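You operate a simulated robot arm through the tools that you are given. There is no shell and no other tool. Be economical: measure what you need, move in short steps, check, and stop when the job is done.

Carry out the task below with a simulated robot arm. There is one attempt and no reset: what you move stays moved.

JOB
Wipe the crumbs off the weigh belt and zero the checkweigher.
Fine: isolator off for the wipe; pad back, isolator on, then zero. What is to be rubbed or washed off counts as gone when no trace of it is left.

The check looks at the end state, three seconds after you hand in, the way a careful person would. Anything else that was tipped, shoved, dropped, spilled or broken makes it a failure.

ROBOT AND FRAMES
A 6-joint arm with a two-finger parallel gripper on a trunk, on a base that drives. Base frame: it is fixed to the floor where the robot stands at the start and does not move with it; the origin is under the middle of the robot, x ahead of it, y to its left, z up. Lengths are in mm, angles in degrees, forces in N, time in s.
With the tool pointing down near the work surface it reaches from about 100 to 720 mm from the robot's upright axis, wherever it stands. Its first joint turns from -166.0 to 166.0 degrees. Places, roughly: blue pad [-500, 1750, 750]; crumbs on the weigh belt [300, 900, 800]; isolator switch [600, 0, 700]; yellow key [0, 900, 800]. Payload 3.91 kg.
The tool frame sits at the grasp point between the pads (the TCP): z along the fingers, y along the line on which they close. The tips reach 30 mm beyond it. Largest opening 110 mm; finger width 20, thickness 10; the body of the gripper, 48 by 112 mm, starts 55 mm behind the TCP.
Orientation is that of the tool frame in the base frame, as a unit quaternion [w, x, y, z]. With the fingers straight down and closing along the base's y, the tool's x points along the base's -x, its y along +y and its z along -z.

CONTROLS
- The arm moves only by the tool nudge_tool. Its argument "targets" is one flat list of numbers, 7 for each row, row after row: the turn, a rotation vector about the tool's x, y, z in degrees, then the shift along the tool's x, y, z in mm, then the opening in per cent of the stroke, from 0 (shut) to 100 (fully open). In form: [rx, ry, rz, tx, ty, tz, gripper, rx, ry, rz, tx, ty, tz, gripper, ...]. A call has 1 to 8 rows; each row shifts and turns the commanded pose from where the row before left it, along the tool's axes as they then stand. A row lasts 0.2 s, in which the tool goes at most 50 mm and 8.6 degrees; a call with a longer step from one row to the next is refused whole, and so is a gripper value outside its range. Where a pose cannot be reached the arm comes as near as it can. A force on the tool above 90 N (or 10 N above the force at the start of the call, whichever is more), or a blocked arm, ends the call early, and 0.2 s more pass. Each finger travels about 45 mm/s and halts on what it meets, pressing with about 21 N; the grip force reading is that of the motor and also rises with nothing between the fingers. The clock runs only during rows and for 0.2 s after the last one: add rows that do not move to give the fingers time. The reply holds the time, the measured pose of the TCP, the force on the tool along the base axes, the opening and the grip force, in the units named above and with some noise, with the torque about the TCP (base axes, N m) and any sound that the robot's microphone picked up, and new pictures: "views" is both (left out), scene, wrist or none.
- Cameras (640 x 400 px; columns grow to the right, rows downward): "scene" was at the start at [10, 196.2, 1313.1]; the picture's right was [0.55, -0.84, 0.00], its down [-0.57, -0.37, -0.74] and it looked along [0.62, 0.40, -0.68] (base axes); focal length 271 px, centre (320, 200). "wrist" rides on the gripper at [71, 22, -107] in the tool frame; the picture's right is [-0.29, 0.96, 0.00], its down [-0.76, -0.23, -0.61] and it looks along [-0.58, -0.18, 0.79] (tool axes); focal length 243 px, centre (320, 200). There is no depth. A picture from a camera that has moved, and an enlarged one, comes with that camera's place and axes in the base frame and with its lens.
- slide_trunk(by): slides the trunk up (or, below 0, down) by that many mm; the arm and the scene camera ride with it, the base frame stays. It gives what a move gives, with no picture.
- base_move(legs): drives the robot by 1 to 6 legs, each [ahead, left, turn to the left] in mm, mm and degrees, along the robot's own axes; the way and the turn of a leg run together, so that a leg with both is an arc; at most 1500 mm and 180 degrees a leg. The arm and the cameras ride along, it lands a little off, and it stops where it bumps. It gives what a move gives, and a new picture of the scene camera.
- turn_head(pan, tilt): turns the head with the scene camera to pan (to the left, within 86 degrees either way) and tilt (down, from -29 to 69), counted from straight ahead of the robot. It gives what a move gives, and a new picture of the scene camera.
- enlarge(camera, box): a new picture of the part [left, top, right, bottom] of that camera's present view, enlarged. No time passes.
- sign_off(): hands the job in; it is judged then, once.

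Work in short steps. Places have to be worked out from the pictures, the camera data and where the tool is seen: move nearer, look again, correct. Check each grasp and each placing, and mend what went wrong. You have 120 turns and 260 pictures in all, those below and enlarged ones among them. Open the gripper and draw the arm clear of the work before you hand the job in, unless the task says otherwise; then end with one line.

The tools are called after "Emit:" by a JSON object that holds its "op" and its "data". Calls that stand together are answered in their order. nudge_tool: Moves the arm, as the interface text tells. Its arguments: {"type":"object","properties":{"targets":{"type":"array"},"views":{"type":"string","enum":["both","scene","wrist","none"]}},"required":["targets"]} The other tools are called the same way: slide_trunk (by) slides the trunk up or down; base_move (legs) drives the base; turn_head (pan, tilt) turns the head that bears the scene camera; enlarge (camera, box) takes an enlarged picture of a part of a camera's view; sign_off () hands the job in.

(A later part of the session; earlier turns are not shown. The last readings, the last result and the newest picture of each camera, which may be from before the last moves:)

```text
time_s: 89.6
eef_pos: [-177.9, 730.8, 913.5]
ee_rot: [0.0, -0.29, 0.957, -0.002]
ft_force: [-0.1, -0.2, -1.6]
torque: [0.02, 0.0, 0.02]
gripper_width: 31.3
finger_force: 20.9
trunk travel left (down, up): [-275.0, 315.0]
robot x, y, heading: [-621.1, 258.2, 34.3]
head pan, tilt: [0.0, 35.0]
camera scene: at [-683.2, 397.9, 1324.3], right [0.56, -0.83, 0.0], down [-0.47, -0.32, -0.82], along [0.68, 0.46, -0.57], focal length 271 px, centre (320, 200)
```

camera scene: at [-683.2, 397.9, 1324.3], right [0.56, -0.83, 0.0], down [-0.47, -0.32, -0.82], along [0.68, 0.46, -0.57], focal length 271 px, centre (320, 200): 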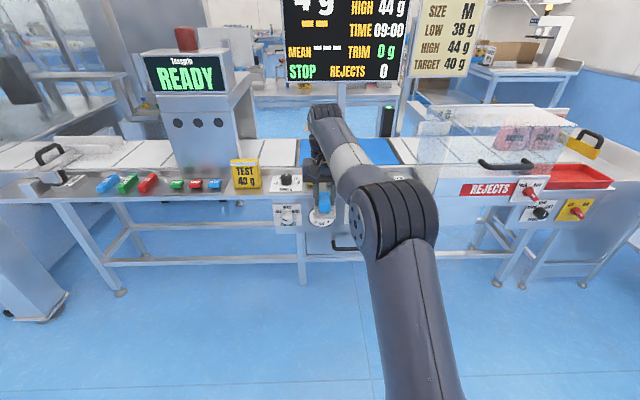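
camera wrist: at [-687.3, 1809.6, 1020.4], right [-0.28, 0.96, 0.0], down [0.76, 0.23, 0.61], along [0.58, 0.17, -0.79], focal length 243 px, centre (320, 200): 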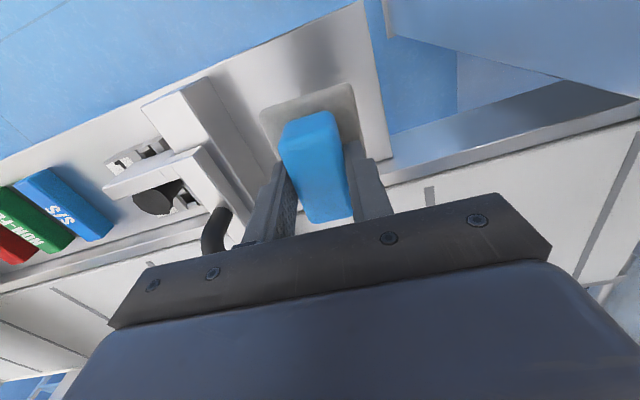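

The arm masks the belt. I swing the tool to the robot's right and up so the camera (on the left) will see past it.

Emit:
{"op": "nudge_tool", "data": {"targets": [0, 0, 0, 0, -41, -7.5, 8, 0, 0, 0, 0, -41, -7.5, 8, 0, 0, 0, 0, -41, -7.5, 8, 0, 0, 0, 0, -41, -7.5, 8, 0, 0, 0, 0, -41, -7.5, 8, 0, 0, 0, 0, -41, -7.5, 8, 0, 0, 0, 0, -41, -7.5, 8, 0, 0, 0, 0, -41, -7.5, 8], "views": "scene"}}

Emit:
{"op": "enlarge", "data": {"camera": "scene", "box": [220, 90, 444, 230]}}

```text
time_s: 91.4
eef_pos: [5.2, 459.3, 974.5]
ee_rot: [0.0, -0.29, 0.957, -0.002]
ft_force: [-0.2, -0.6, -1.1]
torque: [-0.02, 0.01, -0.02]
gripper_width: 31.5
finger_force: 21.3
trunk travel left (down, up): [-275.0, 315.0]
robot x, y, heading: [-621.8, 255.6, 34.4]
head pan, tilt: [0.0, 35.0]
camera scene: at [-683.3, 398.0, 1324.3], right [0.56, -0.83, 0.0], down [-0.47, -0.32, -0.82], along [0.68, 0.46, -0.57], focal length 271 px, centre (320, 200)
```

scene: 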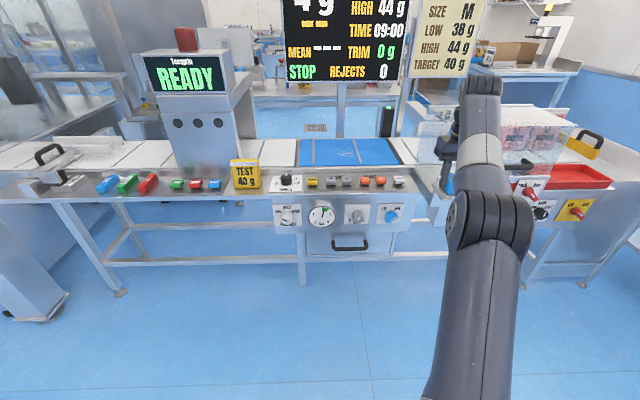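

```text
2.86 times, centred on (332, 160) of scene
camera zoom: at [-683.3, 398.0, 1324.3], right [0.56, -0.83, 0.0], down [-0.47, -0.32, -0.82], along [0.68, 0.46, -0.57], focal length 775 px, centre (286, 314)
```

zoom: 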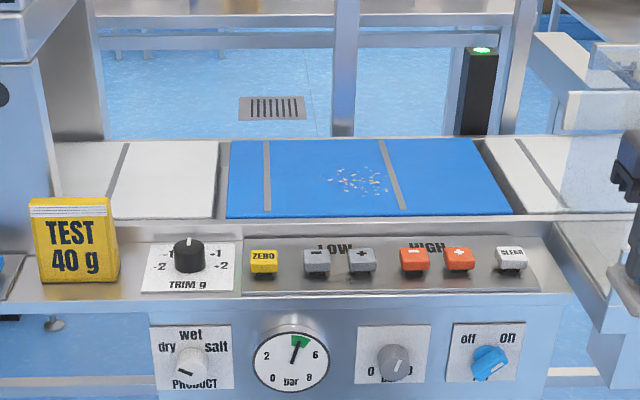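

Crumbs at ≈(289,915,818), ZERO key at ≈(22,912,804). I drive left 200 then forward 420 with the pad held high.

Emit:
{"op": "base_move", "data": {"legs": [[0, 200, -1.0], [300, 0, 0]]}}

Emit:
{"op": "enlarge", "data": {"camera": "scene", "box": [220, 90, 540, 290]}}

```text
time_s: 94.7
eef_pos: [148.6, 778.0, 974.0]
ee_rot: [-0.001, -0.28, 0.96, -0.003]
ft_force: [-0.1, 0.0, -0.6]
torque: [0.01, 0.0, -0.02]
gripper_width: 31.4
finger_force: 20.8
trunk travel left (down, up): [-275.0, 315.0]
robot x, y, heading: [-483.7, 587.1, 33.3]
head pan, tilt: [0.0, 35.0]
camera scene: at [-541.4, 729.2, 1324.4], right [0.55, -0.84, 0.0], down [-0.48, -0.31, -0.82], along [0.69, 0.45, -0.57], focal length 271 px, centre (320, 200)
```

scene: 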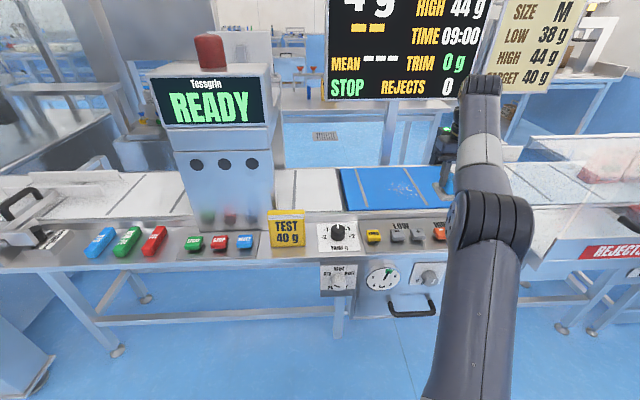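

```text
2.00 times, centred on (380, 190) of scene
camera zoom: at [-541.4, 729.2, 1324.4], right [0.55, -0.84, 0.0], down [-0.48, -0.31, -0.82], along [0.69, 0.45, -0.57], focal length 542 px, centre (200, 220)
```

zoom: 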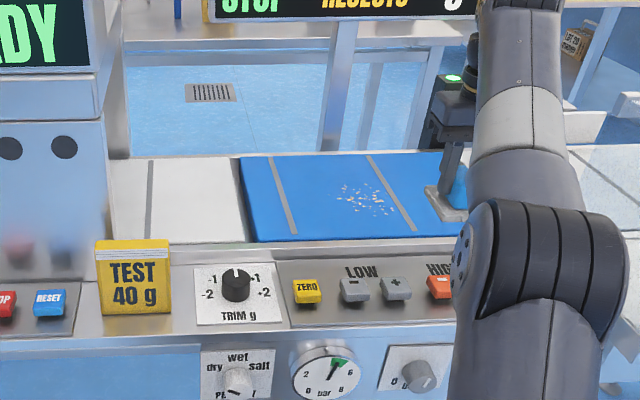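

All consistent (crumbs ≈ (283,918,818), patch ~105×115 mm). I drive 190 mm more forward, pad well above everything.

Emit:
{"op": "base_move", "data": {"legs": [[190, 0, 0]]}}

Emit:
{"op": "nudge_tool", "data": {"targets": [0, 0, 0, 0, 0, 0, 8], "views": "wrist"}}

Emit:
{"op": "turn_head", "data": {"pan": -10, "tilt": 40}}

```text
time_s: 96.2
eef_pos: [309.6, 879.7, 974.1]
ee_rot: [0.0, -0.279, 0.96, -0.002]
ft_force: [-0.8, -0.6, -1.9]
torque: [0.01, 0.05, 0.01]
gripper_width: 31.5
finger_force: 20.8
trunk travel left (down, up): [-275.0, 315.0]
robot x, y, heading: [-319.9, 692.9, 33.3]
head pan, tilt: [0.0, 35.0]
camera scene: at [-380.6, 833.8, 1324.4], right [0.54, -0.84, 0.0], down [-0.48, -0.31, -0.82], along [0.69, 0.45, -0.57], focal length 271 px, centre (320, 200)
```

scene: 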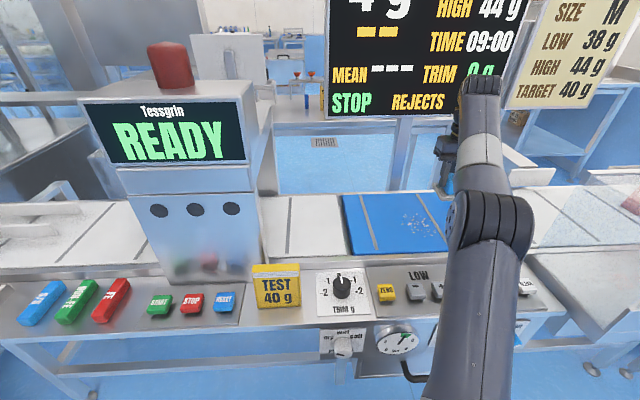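

```text
time_s: 96.6
eef_pos: [310.0, 879.3, 974.2]
ee_rot: [0.0, -0.279, 0.96, -0.003]
ft_force: [-0.3, 0.4, -0.3]
torque: [-0.01, 0.02, -0.01]
gripper_width: 31.5
finger_force: 20.7
trunk travel left (down, up): [-275.0, 315.0]
robot x, y, heading: [-321.4, 691.6, 33.0]
head pan, tilt: [0.0, 35.0]
camera wrist: at [238.0, 859.9, 1080.7], right [-0.27, 0.96, 0.0], down [0.77, 0.21, 0.61], along [0.59, 0.16, -0.79], focal length 243 px, centre (320, 200)
```

wrist: 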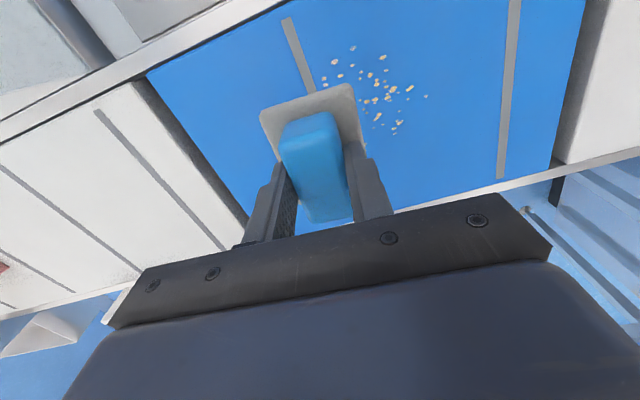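

```text
time_s: 97.3
eef_pos: [309.1, 878.9, 975.3]
ee_rot: [0.0, -0.279, 0.96, -0.002]
ft_force: [-0.3, 0.3, -0.8]
torque: [0.0, 0.02, 0.0]
gripper_width: 31.5
finger_force: 20.9
trunk travel left (down, up): [-275.0, 315.0]
robot x, y, heading: [-322.3, 693.9, 33.2]
head pan, tilt: [-10.0, 40.0]
camera scene: at [-376.1, 819.2, 1316.8], right [0.39, -0.92, 0.0], down [-0.59, -0.25, -0.77], along [0.71, 0.3, -0.64], focal length 271 px, centre (320, 200)
```

scene: 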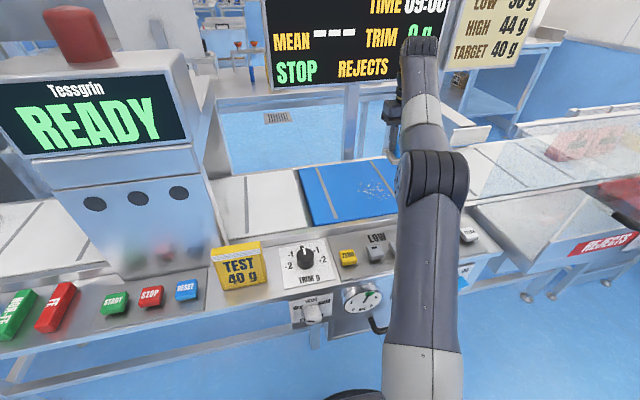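

Wrist view: crumbs span s −674…−584, d 700…797 (machine axes). I go to the near-right corner of the patch and descend to just above expected contact.

Emit:
{"op": "nudge_tool", "data": {"targets": [0, 0, 0, 12, 5, 25, 8, 0, 0, 0, 12, 5, 25, 8, 0, 0, 0, 0, 0, 25, 8], "views": "both"}}

Emit:
{"op": "enlarge", "data": {"camera": "scene", "box": [300, 130, 460, 230]}}

```text
time_s: 98.1
eef_pos: [283.0, 874.8, 898.4]
ee_rot: [0.0, -0.279, 0.96, -0.002]
ft_force: [0.8, 0.5, -1.7]
torque: [0.01, 0.02, 0.01]
gripper_width: 31.4
finger_force: 21.5
trunk travel left (down, up): [-275.0, 315.0]
robot x, y, heading: [-323.4, 692.6, 32.7]
head pan, tilt: [-10.0, 40.0]
camera scene: at [-376.3, 819.1, 1316.8], right [0.39, -0.92, 0.0], down [-0.59, -0.25, -0.77], along [0.71, 0.3, -0.64], focal length 271 px, centre (320, 200)
camera wrist: at [212.7, 855.3, 1004.7], right [-0.27, 0.96, 0.0], down [0.76, 0.21, 0.61], along [0.59, 0.16, -0.79], focal length 243 px, centre (320, 200)
```

scene: 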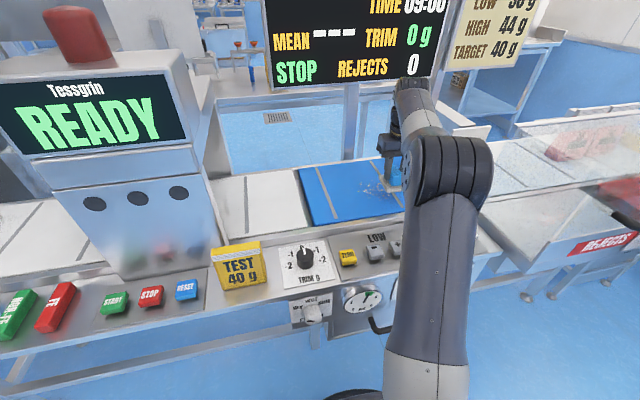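
wrist: 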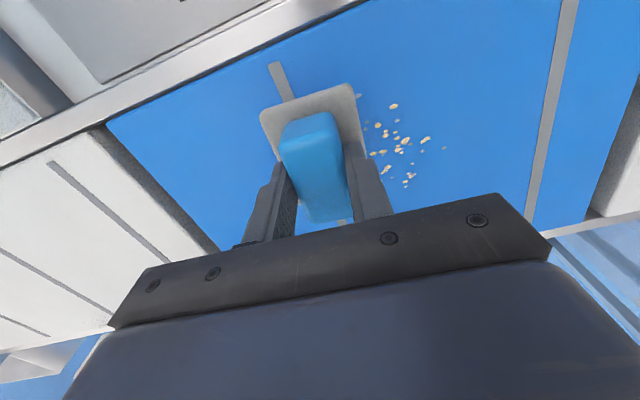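

```text
4.00 times, centred on (380, 180) of scene
camera zoom: at [-376.3, 819.1, 1316.8], right [0.39, -0.92, 0.0], down [-0.59, -0.25, -0.77], along [0.71, 0.3, -0.64], focal length 1084 px, centre (80, 280)
```

zoom: 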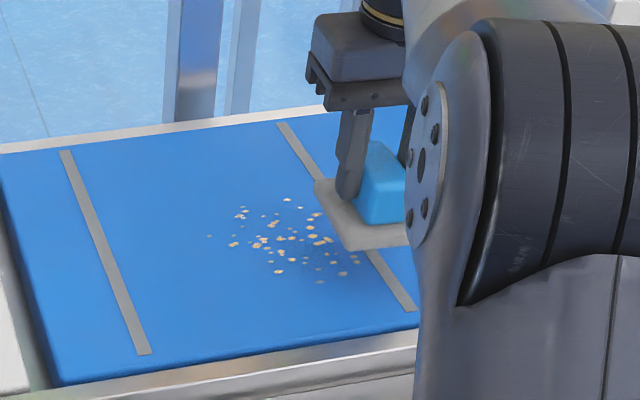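

Clear view. I descend in small steps to find contact.

Emit:
{"op": "nudge_tool", "data": {"targets": [0, 0, 0, 0, 0, 8, 8, 0, 0, 0, 0, 0, 5, 8, 0, 0, 0, 0, 0, 3, 8], "views": "none"}}

```text
time_s: 98.9
eef_pos: [283.6, 874.6, 882.8]
ee_rot: [0.0, -0.279, 0.96, -0.003]
ft_force: [0.4, -0.1, -0.2]
torque: [0.02, -0.03, -0.05]
gripper_width: 31.4
finger_force: 21.1
trunk travel left (down, up): [-275.0, 315.0]
robot x, y, heading: [-317.2, 694.1, 33.2]
head pan, tilt: [-10.0, 40.0]
```

Emit:
{"op": "nudge_tool", "data": {"targets": [0, 0, 0, 0, 0, 4, 8, 0, 0, 0, 0, 0, 4, 8], "views": "none"}}

Emit:
{"op": "enlarge", "data": {"camera": "scene", "box": [300, 130, 460, 230]}}

```text
time_s: 99.5
eef_pos: [283.5, 875.1, 875.3]
ee_rot: [0.0, -0.279, 0.96, -0.002]
ft_force: [-0.1, -1.0, -1.1]
torque: [0.0, 0.01, -0.02]
gripper_width: 31.5
finger_force: 21.0
trunk travel left (down, up): [-275.0, 315.0]
robot x, y, heading: [-321.4, 698.3, 32.6]
head pan, tilt: [-10.0, 40.0]
```

```text
4.00 times, centred on (380, 180) of scene
camera zoom: at [-376.1, 819.1, 1316.8], right [0.39, -0.92, 0.0], down [-0.59, -0.25, -0.77], along [0.71, 0.3, -0.64], focal length 1084 px, centre (80, 280)
```

zoom: 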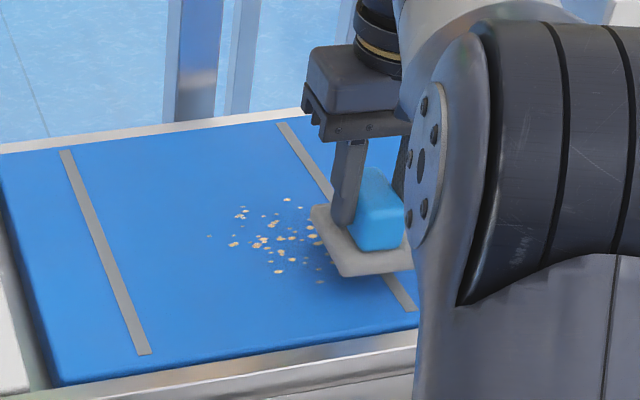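

Still above the belt; continue down in small steps.

Emit:
{"op": "nudge_tool", "data": {"targets": [0, 0, 0, 0, 0, 4, 8, 0, 0, 0, 0, 0, 4, 8], "views": "none"}}

Emit:
{"op": "nudge_tool", "data": {"targets": [0, 0, 0, 0, 0, 3, 8, 0, 0, 0, 0, 0, 2, 8], "views": "none"}}

Emit:
{"op": "nudge_tool", "data": {"targets": [0, 0, 0, 0, 0, 2, 8, 0, 0, 0, 0, 0, 2, 8], "views": "none"}}

```text
time_s: 100.1
eef_pos: [282.9, 874.7, 866.8]
ee_rot: [-0.001, -0.279, 0.96, -0.002]
ft_force: [0.1, -0.1, -1.1]
torque: [0.03, -0.02, 0.03]
gripper_width: 31.6
finger_force: 20.8
trunk travel left (down, up): [-275.0, 315.0]
robot x, y, heading: [-322.9, 693.2, 32.9]
head pan, tilt: [-10.0, 40.0]
```

```text
time_s: 100.7
eef_pos: [283.1, 874.9, 862.4]
ee_rot: [0.0, -0.278, 0.96, -0.002]
ft_force: [0.5, 0.1, -1.2]
torque: [0.01, -0.01, 0.0]
gripper_width: 31.6
finger_force: 20.8
trunk travel left (down, up): [-275.0, 315.0]
robot x, y, heading: [-319.9, 696.7, 32.9]
head pan, tilt: [-10.0, 40.0]
```

```text
time_s: 101.3
eef_pos: [282.9, 874.8, 857.8]
ee_rot: [0.001, -0.279, 0.96, -0.002]
ft_force: [0.6, -0.9, -0.6]
torque: [0.0, 0.01, -0.04]
gripper_width: 31.6
finger_force: 20.8
trunk travel left (down, up): [-275.0, 315.0]
robot x, y, heading: [-321.8, 693.2, 33.2]
head pan, tilt: [-10.0, 40.0]
```

Emit:
{"op": "nudge_tool", "data": {"targets": [0, 0, 0, 0, 0, 2, 8, 0, 0, 0, 0, 0, 2, 8], "views": "none"}}

Emit:
{"op": "enlarge", "data": {"camera": "scene", "box": [300, 130, 460, 230]}}

```text
time_s: 101.9
eef_pos: [285.7, 875.6, 854.2]
ee_rot: [0.0, -0.279, 0.96, -0.002]
ft_force: [0.8, -0.3, -1.4]
torque: [0.01, -0.01, 0.03]
gripper_width: 31.4
finger_force: 21.5
trunk travel left (down, up): [-275.0, 315.0]
robot x, y, heading: [-322.1, 691.2, 33.1]
head pan, tilt: [-10.0, 40.0]
```

```text
4.00 times, centred on (380, 180) of scene
camera zoom: at [-376.2, 819.1, 1316.8], right [0.39, -0.92, 0.0], down [-0.59, -0.25, -0.77], along [0.71, 0.3, -0.64], focal length 1084 px, centre (80, 280)
```

zoom: 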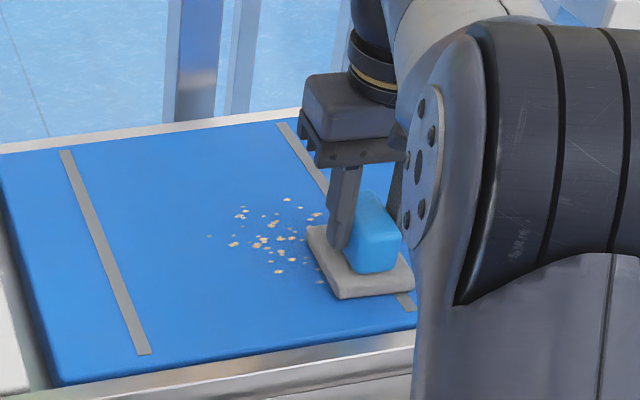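

Almost there by the look of it; continue.

Emit:
{"op": "nudge_tool", "data": {"targets": [0, 0, 0, 0, 0, 2, 8, 0, 0, 0, 0, 0, 2, 8], "views": "none"}}

Emit:
{"op": "nudge_tool", "data": {"targets": [0, 0, 0, 0, 0, 2, 8, 0, 0, 0, 0, 0, 1, 8], "views": "none"}}

Emit:
{"op": "enlarge", "data": {"camera": "scene", "box": [300, 130, 460, 230]}}

```text
time_s: 102.5
eef_pos: [282.6, 875.4, 853.1]
ee_rot: [0.003, -0.279, 0.96, -0.003]
ft_force: [1.3, -0.1, 14.6]
torque: [0.07, 0.06, -0.01]
gripper_width: 31.4
finger_force: 21.2
trunk travel left (down, up): [-275.0, 315.0]
robot x, y, heading: [-320.6, 692.5, 33.1]
head pan, tilt: [-10.0, 40.0]
```

```text
time_s: 103.1
eef_pos: [282.9, 874.8, 848.5]
ee_rot: [0.0, -0.279, 0.96, -0.001]
ft_force: [4.8, -2.4, 13.8]
torque: [0.05, -0.03, -0.03]
gripper_width: 32.0
finger_force: 21.1
trunk travel left (down, up): [-275.0, 315.0]
robot x, y, heading: [-323.8, 692.7, 33.1]
head pan, tilt: [-10.0, 40.0]
```

```text
4.00 times, centred on (380, 180) of scene
camera zoom: at [-376.8, 818.6, 1316.9], right [0.39, -0.92, 0.0], down [-0.59, -0.25, -0.77], along [0.71, 0.3, -0.64], focal length 1084 px, centre (80, 280)
```

zoom: 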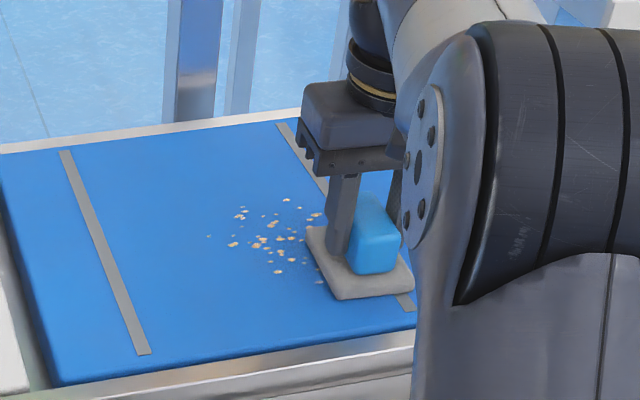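

Contact with ~14 N. Now I stroke left across the patch, then step inward.

Emit:
{"op": "nudge_tool", "data": {"targets": [0, 0, 0, 0, 18, 0, 8, 0, 0, 0, 0, 18, 0, 8, 0, 0, 0, 0, 18, 0, 8, 0, 0, 0, 0, 18, 0, 8, 0, 0, 0, 0, 18, 0, 8, 0, 0, 0, 0, 18, 0, 8], "views": "both"}}

Emit:
{"op": "enlarge", "data": {"camera": "scene", "box": [300, 130, 460, 230]}}

```text
time_s: 104.5
eef_pos: [224.4, 965.2, 847.1]
ee_rot: [0.001, -0.279, 0.96, -0.001]
ft_force: [3.4, -4.7, 14.4]
torque: [-0.03, 0.03, 0.05]
gripper_width: 31.5
finger_force: 20.9
trunk travel left (down, up): [-275.0, 315.0]
robot x, y, heading: [-321.0, 691.6, 32.9]
head pan, tilt: [-10.0, 40.0]
camera scene: at [-376.8, 818.1, 1316.9], right [0.39, -0.92, 0.0], down [-0.59, -0.25, -0.77], along [0.71, 0.3, -0.64], focal length 271 px, centre (320, 200)
camera wrist: at [152.8, 945.4, 954.6], right [-0.27, 0.96, 0.0], down [0.76, 0.21, 0.61], along [0.59, 0.16, -0.79], focal length 243 px, centre (320, 200)
```

scene: 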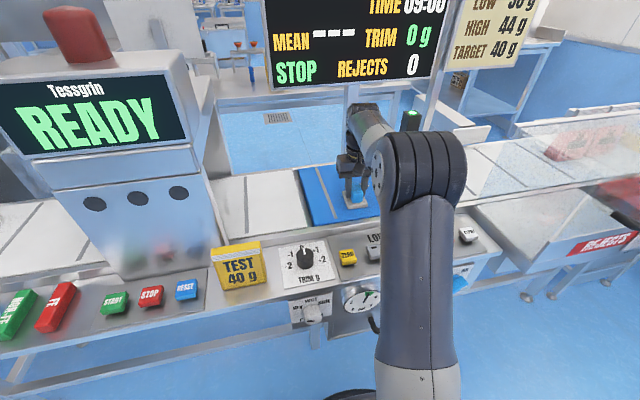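
wrist: 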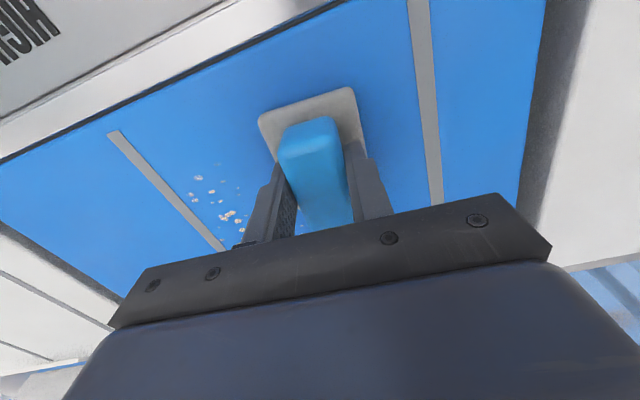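

```text
4.00 times, centred on (380, 180) of scene
camera zoom: at [-376.8, 818.1, 1316.9], right [0.39, -0.92, 0.0], down [-0.59, -0.25, -0.77], along [0.71, 0.3, -0.64], focal length 1084 px, centre (80, 280)
```

zoom: 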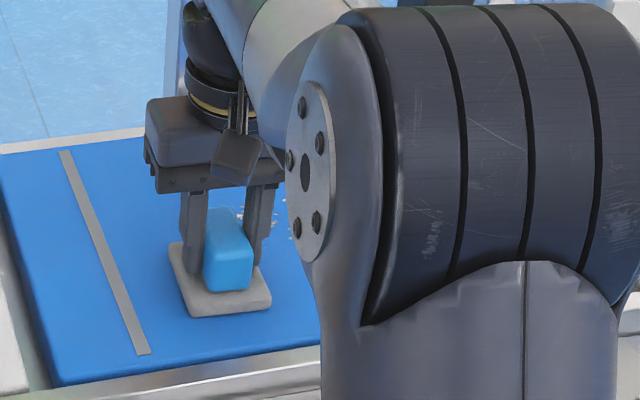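

Wiping works. Step 20 mm inward and stroke back right, then further rows.

Emit:
{"op": "nudge_tool", "data": {"targets": [0, 0, 0, -20, 0, 0, 8, 0, 0, 0, 0, -19, 0, 8, 0, 0, 0, 0, -19, 0, 8, 0, 0, 0, 0, -19, 0, 8, 0, 0, 0, 0, -19, 0, 8, 0, 0, 0, 0, -19, 0, 8, 0, 0, 0, 0, -19, 0, 8, 0, 0, 0, -20, 0, 0, 8], "views": "none"}}

Emit:
{"op": "nudge_tool", "data": {"targets": [0, 0, 0, 0, 19, 0, 8, 0, 0, 0, 0, 19, 0, 8, 0, 0, 0, 0, 19, 0, 8, 0, 0, 0, 0, 19, 0, 8, 0, 0, 0, 0, 19, 0, 8, 0, 0, 0, 0, 19, 0, 8, 0, 0, 0, -20, 0, 0, 8], "views": "scene"}}

```text
time_s: 106.3
eef_pos: [320.1, 890.2, 847.7]
ee_rot: [-0.002, -0.279, 0.96, -0.002]
ft_force: [0.3, 0.3, -0.5]
torque: [0.03, -0.01, 0.0]
gripper_width: 31.3
finger_force: 20.8
trunk travel left (down, up): [-275.0, 315.0]
robot x, y, heading: [-321.5, 690.7, 33.1]
head pan, tilt: [-10.0, 40.0]
```

```text
time_s: 107.9
eef_pos: [276.3, 997.7, 846.7]
ee_rot: [-0.001, -0.279, 0.96, -0.002]
ft_force: [-0.6, -1.9, 2.5]
torque: [0.0, 0.17, 0.04]
gripper_width: 31.6
finger_force: 20.7
trunk travel left (down, up): [-275.0, 315.0]
robot x, y, heading: [-324.7, 696.8, 32.9]
head pan, tilt: [-10.0, 40.0]
camera scene: at [-376.5, 818.9, 1316.9], right [0.39, -0.92, 0.0], down [-0.59, -0.25, -0.77], along [0.71, 0.3, -0.64], focal length 271 px, centre (320, 200)
```

scene: 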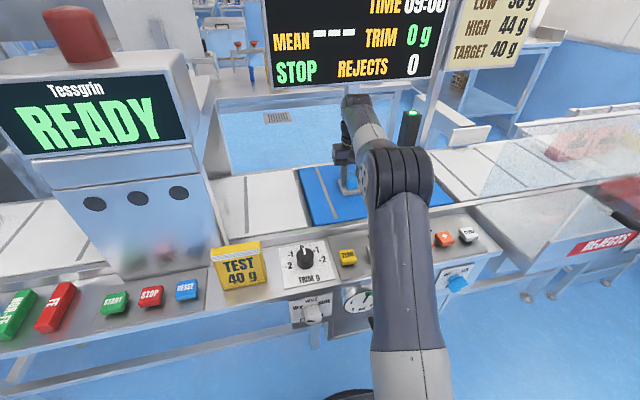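

The force dropped; I press 3 mm lower and continue at this depth row, then one row further.

Emit:
{"op": "nudge_tool", "data": {"targets": [0, 0, 0, 0, 0, 3, 8, 0, 0, 0, 0, -19, 0.3, 8, 0, 0, 0, 0, -19, 0.3, 8, 0, 0, 0, 0, -19, 0.3, 8, 0, 0, 0, 0, -19, 0.3, 8, 0, 0, 0, 0, -19, 0.3, 8, 0, 0, 0, 0, -19, 0.3, 8], "views": "none"}}

Emit:
{"op": "nudge_tool", "data": {"targets": [0, 0, 0, -18, 0, 0.5, 8, 0, 0, 0, 0, 19, 0.3, 8, 0, 0, 0, 0, 19, 0.3, 8, 0, 0, 0, 0, 19, 0.3, 8, 0, 0, 0, 0, 19, 0.3, 8, 0, 0, 0, 0, 19, 0.3, 8, 0, 0, 0, 0, 19, 0.3, 8], "views": "wrist"}}

Emit:
{"op": "enlarge", "data": {"camera": "scene", "box": [300, 130, 460, 230]}}

```text
time_s: 109.5
eef_pos: [334.6, 901.9, 844.2]
ee_rot: [0.0, -0.279, 0.96, -0.003]
ft_force: [-4.5, 7.2, 20.2]
torque: [0.4, 0.32, -0.12]
gripper_width: 31.7
finger_force: 21.2
trunk travel left (down, up): [-275.0, 315.0]
robot x, y, heading: [-319.6, 694.8, 33.1]
head pan, tilt: [-10.0, 40.0]
```

```text
time_s: 111.1
eef_pos: [289.2, 1005.9, 844.3]
ee_rot: [0.003, -0.28, 0.96, 0.0]
ft_force: [8.2, -14.2, 38.9]
torque: [-0.55, 0.43, 0.27]
gripper_width: 31.7
finger_force: 21.3
trunk travel left (down, up): [-275.0, 315.0]
robot x, y, heading: [-321.9, 691.3, 32.9]
head pan, tilt: [-10.0, 40.0]
camera wrist: at [218.2, 986.5, 949.7], right [-0.27, 0.96, 0.0], down [0.76, 0.21, 0.61], along [0.59, 0.16, -0.79], focal length 243 px, centre (320, 200)
```

wrist: 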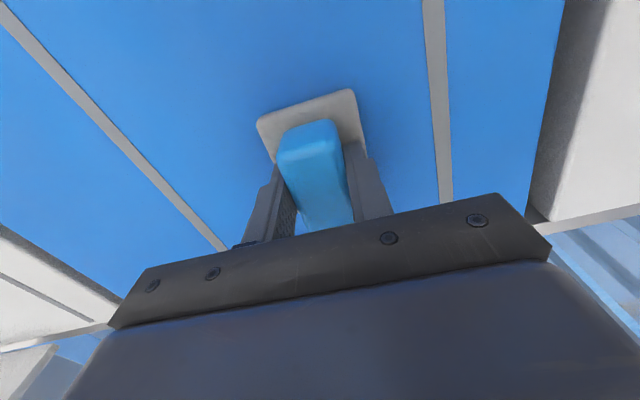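

```text
4.00 times, centred on (380, 180) of scene
camera zoom: at [-378.0, 816.4, 1317.2], right [0.39, -0.92, 0.0], down [-0.59, -0.25, -0.77], along [0.71, 0.3, -0.64], focal length 1084 px, centre (80, 280)
```

zoom: 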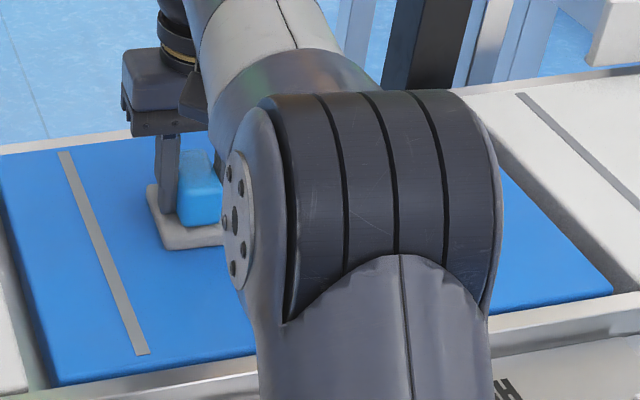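

No crumbs visible in the wrist view. I lift and look at the whole belt.

Emit:
{"op": "nudge_tool", "data": {"targets": [0, 0, 0, 0, 0, -10, 8, 0, 0, 0, 0, 0, -40, 8, 0, 0, 0, 0, 0, -45, 8, 0, 0, 0, 30, 10, -30, 8, 0, 0, 0, 30, 10, 0, 8], "views": "both"}}

Emit:
{"op": "enlarge", "data": {"camera": "wrist", "box": [120, 0, 500, 237]}}

Emit:
{"op": "enlarge", "data": {"camera": "scene", "box": [280, 130, 480, 255]}}

```text
time_s: 112.3
eef_pos: [232.1, 993.9, 963.5]
ee_rot: [-0.001, -0.279, 0.96, -0.002]
ft_force: [0.2, 0.2, -1.2]
torque: [-0.01, 0.02, 0.03]
gripper_width: 31.6
finger_force: 21.4
trunk travel left (down, up): [-275.0, 315.0]
robot x, y, heading: [-320.3, 696.8, 33.0]
head pan, tilt: [-10.0, 40.0]
camera scene: at [-375.8, 819.2, 1316.8], right [0.39, -0.92, 0.0], down [-0.59, -0.25, -0.77], along [0.7, 0.3, -0.64], focal length 271 px, centre (320, 200)
camera wrist: at [160.0, 973.8, 1070.0], right [-0.27, 0.96, 0.0], down [0.77, 0.22, 0.61], along [0.58, 0.16, -0.8], focal length 243 px, centre (320, 200)
```

scene: 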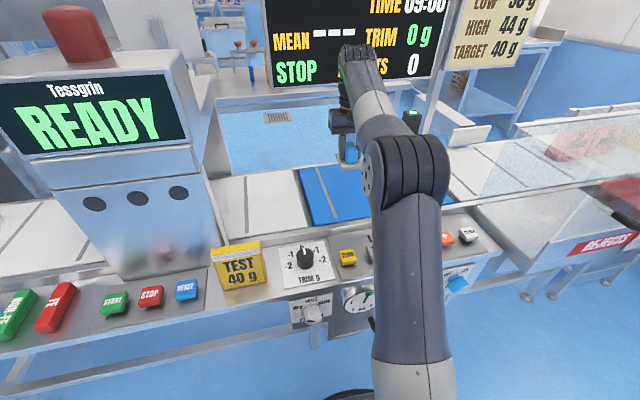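
wrist: 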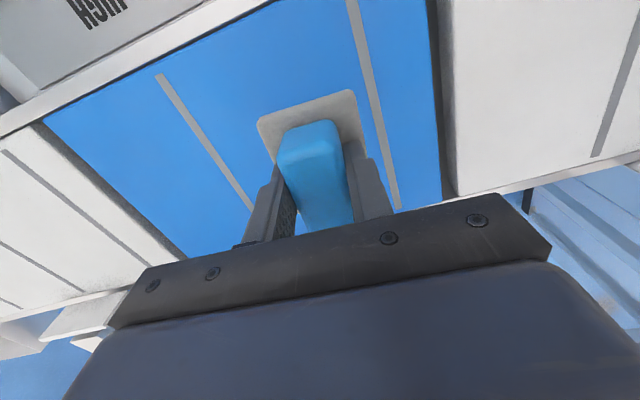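

```text
1.68 times, centred on (310, 118) of wrist
camera zoom: at [160.0, 973.8, 1070.0], right [-0.27, 0.96, 0.0], down [0.77, 0.22, 0.61], along [0.58, 0.16, -0.8], focal length 409 px, centre (337, 337)
```

zoom: 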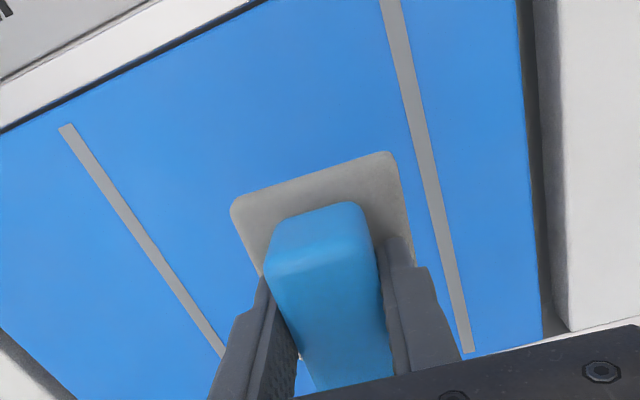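

```text
3.20 times, centred on (380, 192) of scene
camera zoom: at [-375.8, 819.2, 1316.8], right [0.39, -0.92, 0.0], down [-0.59, -0.25, -0.77], along [0.7, 0.3, -0.64], focal length 868 px, centre (128, 224)
```

zoom: 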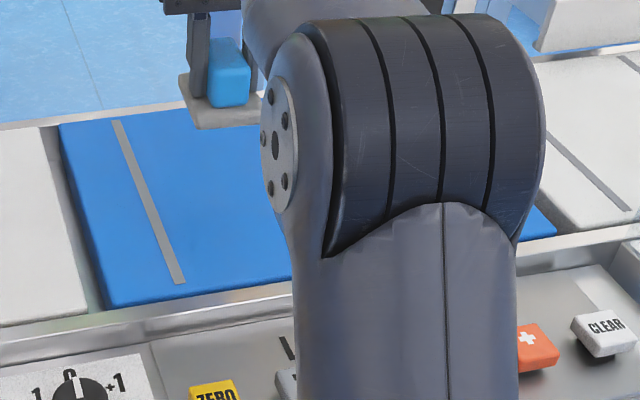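

I need an unobstructed view of the belt (a speck may show near the left finger). I drive back 300 mm and look.

Emit:
{"op": "base_move", "data": {"legs": [[-300, 0, 0]]}}

Emit:
{"op": "turn_head", "data": {"pan": -12, "tilt": 33}}

Emit:
{"op": "nudge_tool", "data": {"targets": [0, 0, 0, 0, 0, 0, 8], "views": "wrist"}}

```text
time_s: 114.4
eef_pos: [-20.1, 831.8, 962.2]
ee_rot: [0.0, -0.281, 0.96, -0.002]
ft_force: [1.1, 0.5, -1.4]
torque: [-0.03, 0.01, 0.03]
gripper_width: 31.6
finger_force: 21.1
trunk travel left (down, up): [-275.0, 315.0]
robot x, y, heading: [-573.6, 531.7, 32.9]
head pan, tilt: [-10.0, 40.0]
camera scene: at [-627.2, 655.6, 1316.8], right [0.39, -0.92, 0.0], down [-0.59, -0.25, -0.77], along [0.7, 0.3, -0.64], focal length 271 px, centre (320, 200)
```

scene: 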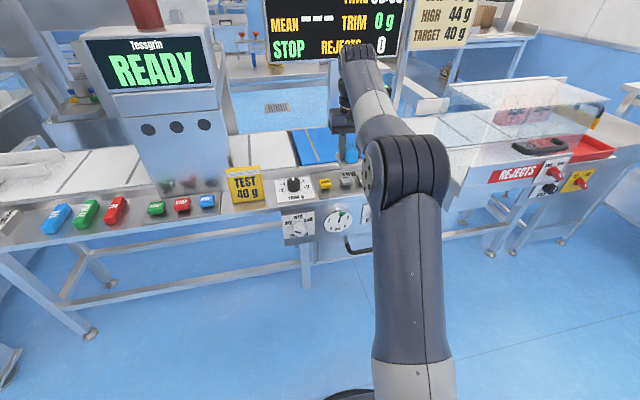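

```text
time_s: 115.1
eef_pos: [-20.2, 831.6, 962.3]
ee_rot: [-0.001, -0.281, 0.96, -0.001]
ft_force: [0.4, -0.1, -0.8]
torque: [0.0, -0.02, -0.02]
gripper_width: 31.7
finger_force: 21.1
trunk travel left (down, up): [-275.0, 315.0]
robot x, y, heading: [-573.6, 531.5, 33.2]
head pan, tilt: [-12.0, 33.0]
camera scene: at [-622.4, 654.2, 1327.4], right [0.36, -0.93, 0.0], down [-0.51, -0.2, -0.84], along [0.78, 0.3, -0.55], focal length 271 px, centre (320, 200)
```

scene: 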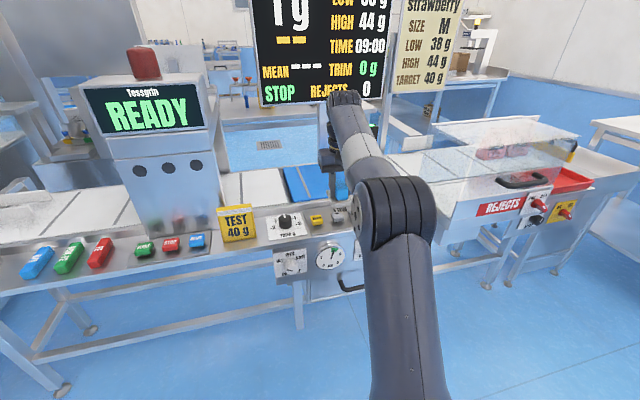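

```text
time_s: 115.5
eef_pos: [-20.6, 831.9, 963.5]
ee_rot: [0.0, -0.28, 0.96, -0.001]
ft_force: [0.3, -0.1, -1.0]
torque: [-0.02, 0.01, 0.03]
gripper_width: 31.4
finger_force: 20.8
trunk travel left (down, up): [-275.0, 315.0]
robot x, y, heading: [-570.9, 529.7, 33.2]
head pan, tilt: [-12.0, 33.0]
camera wrist: at [-91.7, 812.3, 1070.4], right [-0.27, 0.96, 0.0], down [0.76, 0.22, 0.61], along [0.59, 0.16, -0.79], focal length 243 px, centre (320, 200)
```

wrist: 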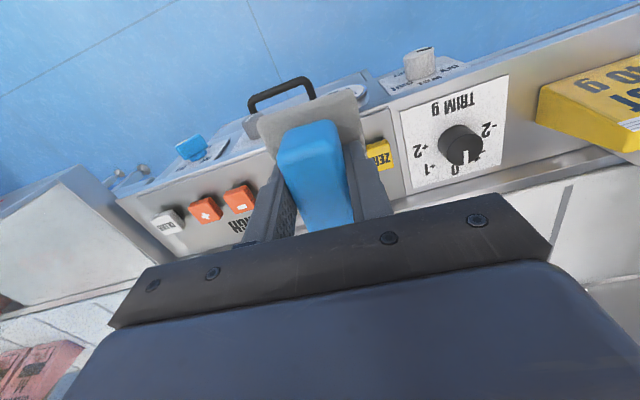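

The display seems to read "1 g" now instead of 4 g. I enlarge it, and shift the base right to expose the belt.

Emit:
{"op": "enlarge", "data": {"camera": "scene", "box": [240, 0, 420, 112]}}

Emit:
{"op": "base_move", "data": {"legs": [[-120, -200, 0]]}}

Emit:
{"op": "enlarge", "data": {"camera": "scene", "box": [180, 120, 340, 220]}}

```text
3.56 times, centred on (330, 56) of scene
camera zoom: at [-622.4, 654.2, 1327.5], right [0.36, -0.93, 0.0], down [-0.51, -0.2, -0.84], along [0.78, 0.3, -0.54], focal length 964 px, centre (284, 712)
```

zoom: 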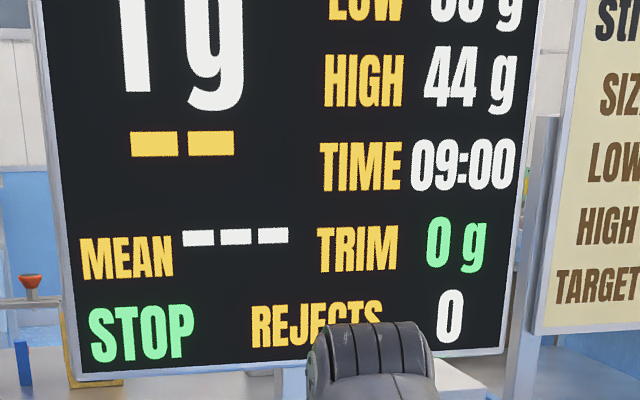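

```text
time_s: 117.2
eef_pos: [-11.4, 597.7, 962.9]
ee_rot: [-0.001, -0.282, 0.959, -0.002]
ft_force: [0.1, 1.2, 0.1]
torque: [-0.03, -0.01, 0.01]
gripper_width: 31.4
finger_force: 21.0
trunk travel left (down, up): [-275.0, 315.0]
robot x, y, heading: [-565.2, 294.3, 33.4]
head pan, tilt: [-12.0, 33.0]
camera scene: at [-613.4, 418.9, 1327.4], right [0.36, -0.93, 0.0], down [-0.51, -0.2, -0.84], along [0.78, 0.31, -0.54], focal length 271 px, centre (320, 200)
```

scene: 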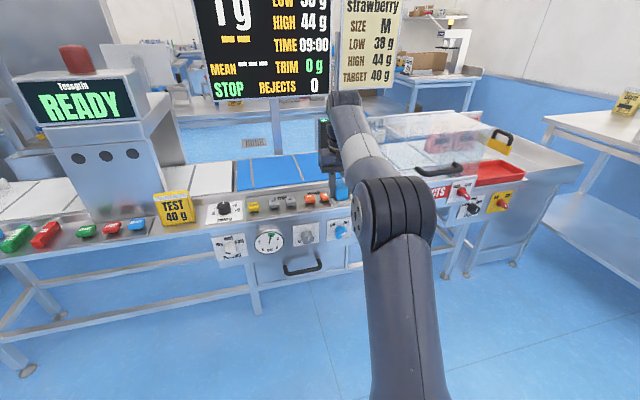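

```text
4.00 times, centred on (260, 170) of scene
camera zoom: at [-613.4, 418.9, 1327.4], right [0.36, -0.93, 0.0], down [-0.51, -0.2, -0.84], along [0.78, 0.31, -0.54], focal length 1084 px, centre (560, 320)
```

zoom: 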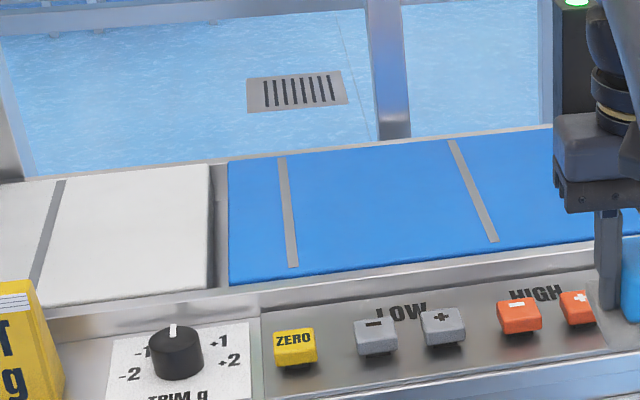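

The belt looks clean; zoom tighter to be sure.

Emit:
{"op": "enlarge", "data": {"camera": "scene", "box": [234, 145, 314, 195]}}

```text
8.00 times, centred on (274, 170) of scene
camera zoom: at [-613.4, 418.9, 1327.4], right [0.36, -0.93, 0.0], down [-0.51, -0.2, -0.84], along [0.78, 0.31, -0.54], focal length 2169 px, centre (688, 440)
```

zoom: 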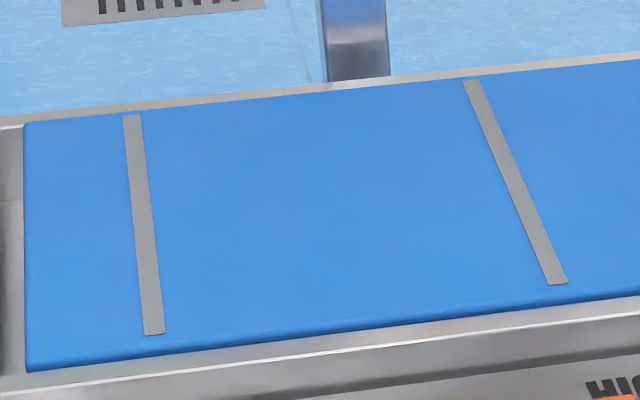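

Emit:
{"op": "enlarge", "data": {"camera": "scene", "box": [254, 152, 286, 172]}}

Emit:
{"op": "enlarge", "data": {"camera": "scene", "box": [276, 160, 308, 180]}}

```text
16.00 times, centred on (270, 162) of scene
camera zoom: at [-613.4, 418.9, 1327.4], right [0.36, -0.93, 0.0], down [-0.51, -0.2, -0.84], along [0.78, 0.31, -0.54], focal length 4338 px, centre (1120, 808)
```

zoom: 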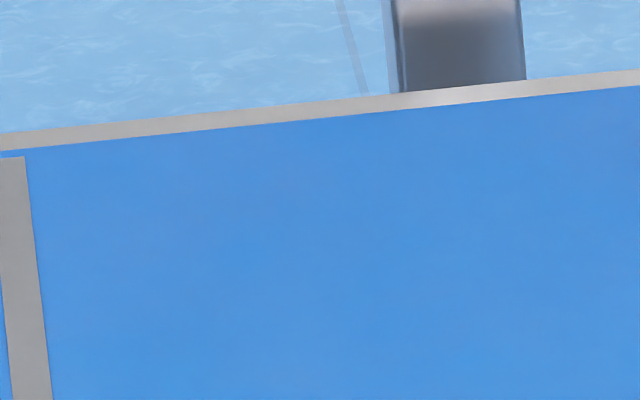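

```text
16.00 times, centred on (292, 170) of scene
camera zoom: at [-613.4, 418.9, 1327.4], right [0.36, -0.93, 0.0], down [-0.51, -0.2, -0.84], along [0.78, 0.31, -0.54], focal length 4338 px, centre (768, 680)
```

zoom: 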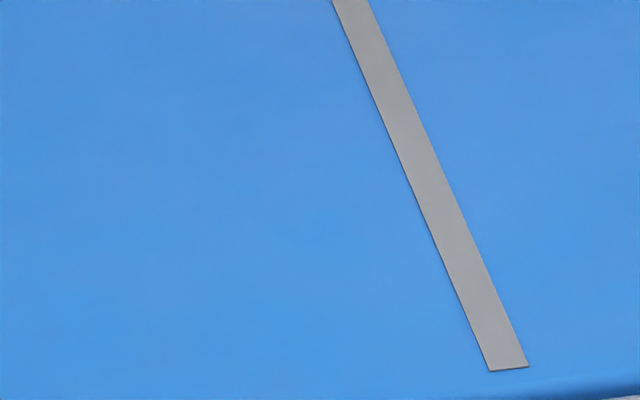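

Belt is clean at high zoom. I drive back left to return the pad.

Emit:
{"op": "base_move", "data": {"legs": [[0, 1250, -0.2], [80, 0, 0]]}}

Emit:
{"op": "turn_head", "data": {"pan": -5, "tilt": 45}}

Emit:
{"op": "nudge_tool", "data": {"targets": [0, 0, 0, 0, 0, 0, 8], "views": "wrist"}}

```text
time_s: 124.3
eef_pos: [-671.0, 1708.0, 962.8]
ee_rot: [-0.001, -0.297, 0.955, -0.002]
ft_force: [-0.3, -0.5, -0.3]
torque: [-0.02, 0.01, 0.0]
gripper_width: 31.7
finger_force: 21.1
trunk travel left (down, up): [-275.0, 315.0]
robot x, y, heading: [-1211.2, 1386.4, 35.3]
head pan, tilt: [-12.0, 33.0]
camera scene: at [-1266.2, 1509.3, 1327.5], right [0.39, -0.92, 0.0], down [-0.5, -0.21, -0.84], along [0.77, 0.33, -0.54], focal length 271 px, centre (320, 200)
```

scene: 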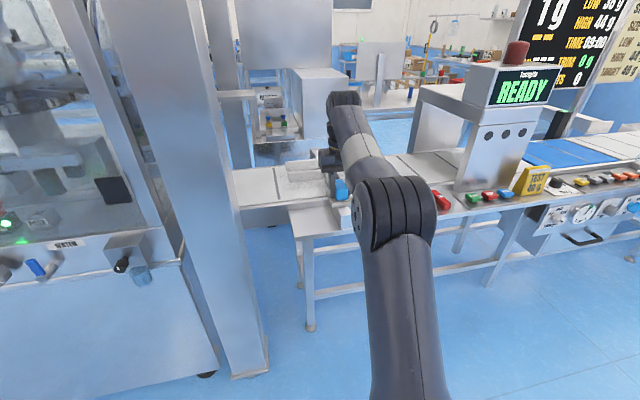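

```text
time_s: 125.0
eef_pos: [-670.0, 1708.3, 963.6]
ee_rot: [0.0, -0.298, 0.954, -0.002]
ft_force: [-0.7, 0.5, -1.3]
torque: [0.03, -0.01, -0.02]
gripper_width: 31.6
finger_force: 21.5
trunk travel left (down, up): [-275.0, 315.0]
robot x, y, heading: [-1210.1, 1390.3, 35.5]
head pan, tilt: [-5.0, 45.0]
camera scene: at [-1277.6, 1515.2, 1309.6], right [0.5, -0.86, 0.0], down [-0.61, -0.36, -0.71], along [0.61, 0.36, -0.71], focal length 271 px, centre (320, 200)
```

scene: 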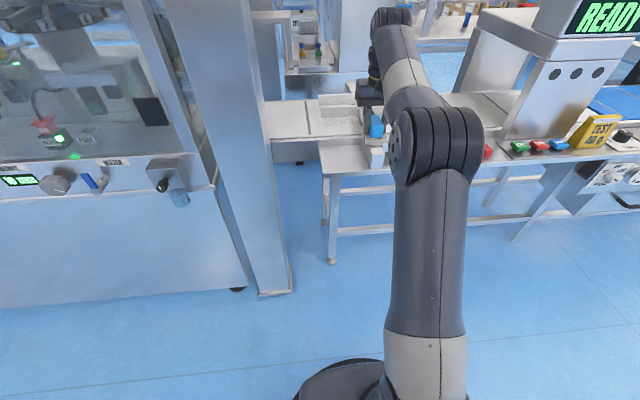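

```text
time_s: 125.4
eef_pos: [-670.7, 1708.3, 962.6]
ee_rot: [0.0, -0.298, 0.955, -0.002]
ft_force: [0.2, 0.6, -0.9]
torque: [-0.03, -0.02, 0.02]
gripper_width: 31.4
finger_force: 20.8
trunk travel left (down, up): [-275.0, 315.0]
robot x, y, heading: [-1210.1, 1379.5, 35.3]
head pan, tilt: [-5.0, 45.0]
camera wrist: at [-741.0, 1685.9, 1070.3], right [-0.3, 0.95, 0.0], down [0.76, 0.24, 0.61], along [0.58, 0.18, -0.79], focal length 243 px, centre (320, 200)
```

wrist: 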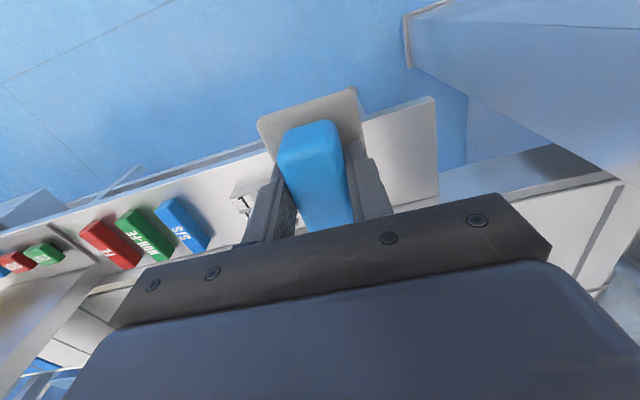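

I align laterally and in yaw first, then drive 90 mm closer for reach.

Emit:
{"op": "nudge_tool", "data": {"targets": [0, 0, 0.8, 0, 34, 0, 8, 0, 0, 0.8, 0, 34, 0, 8], "views": "none"}}

Emit:
{"op": "base_move", "data": {"legs": [[90, 0, 0]]}}

```text
time_s: 126.0
eef_pos: [-708.8, 1764.8, 962.0]
ee_rot: [0.0, -0.284, 0.959, -0.003]
ft_force: [0.6, 0.1, -1.0]
torque: [0.02, 0.0, -0.01]
gripper_width: 31.8
finger_force: 21.0
trunk travel left (down, up): [-275.0, 315.0]
robot x, y, heading: [-1211.2, 1387.7, 35.3]
head pan, tilt: [-5.0, 45.0]
```

```text
time_s: 127.1
eef_pos: [-633.8, 1817.0, 961.9]
ee_rot: [0.0, -0.285, 0.959, -0.002]
ft_force: [0.4, -0.3, -1.1]
torque: [-0.04, -0.02, 0.02]
gripper_width: 31.4
finger_force: 20.3
trunk travel left (down, up): [-275.0, 315.0]
robot x, y, heading: [-1137.1, 1439.6, 35.3]
head pan, tilt: [-5.0, 45.0]
camera scene: at [-1203.3, 1567.8, 1309.5], right [0.5, -0.86, 0.0], down [-0.61, -0.36, -0.71], along [0.61, 0.36, -0.71], focal length 271 px, centre (320, 200)
```

scene: 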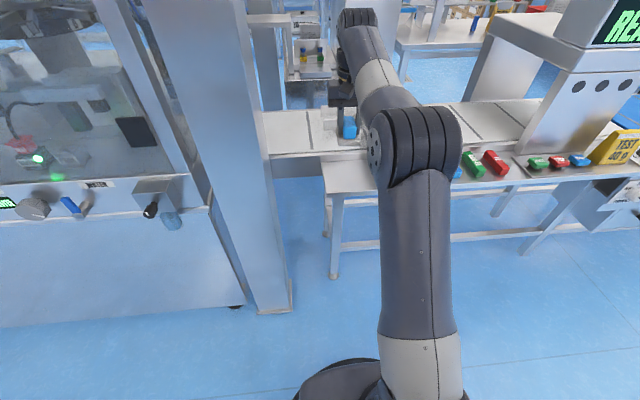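

Now over the spot within 20 mm; shift and descend to z≈835.

Emit:
{"op": "nudge_tool", "data": {"targets": [0, 0, 0, -21.5, 0, 0, 8, 0, 0, 0, 0, 0, 32, 8, 0, 0, 0, 0, 0, 32, 8, 0, 0, 0, 0, 0, 32, 8, 0, 0, 0, 0, 0, 28, 8], "views": "both"}}

Emit:
{"op": "enlarge", "data": {"camera": "scene", "box": [280, 90, 408, 190]}}

```text
time_s: 128.3
eef_pos: [-616.2, 1829.1, 838.9]
ee_rot: [0.0, -0.285, 0.959, -0.002]
ft_force: [0.2, -0.2, -0.6]
torque: [-0.02, -0.02, 0.01]
gripper_width: 31.5
finger_force: 21.0
trunk travel left (down, up): [-275.0, 315.0]
robot x, y, heading: [-1134.7, 1438.5, 35.2]
head pan, tilt: [-5.0, 45.0]
camera scene: at [-1203.3, 1567.8, 1309.6], right [0.5, -0.86, 0.0], down [-0.61, -0.36, -0.71], along [0.61, 0.36, -0.71], focal length 271 px, centre (320, 200)
camera wrist: at [-687.7, 1807.4, 945.0], right [-0.28, 0.96, 0.0], down [0.76, 0.22, 0.61], along [0.58, 0.17, -0.79], focal length 243 px, centre (320, 200)
```

scene: 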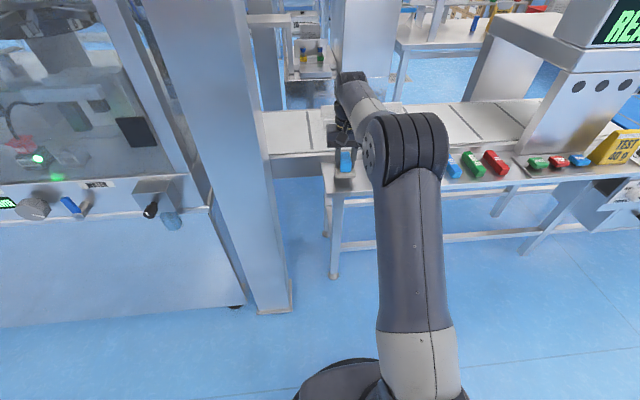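
wrist: 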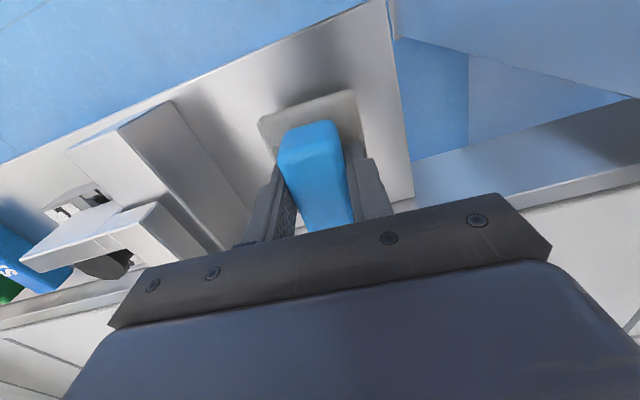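

```text
4.00 times, centred on (344, 140) of scene
camera zoom: at [-1203.3, 1567.8, 1309.6], right [0.5, -0.86, 0.0], down [-0.61, -0.36, -0.71], along [0.61, 0.36, -0.71], focal length 1084 px, centre (224, 440)
```

zoom: 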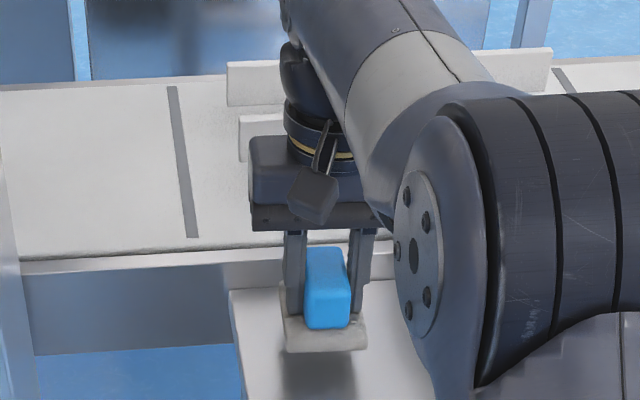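

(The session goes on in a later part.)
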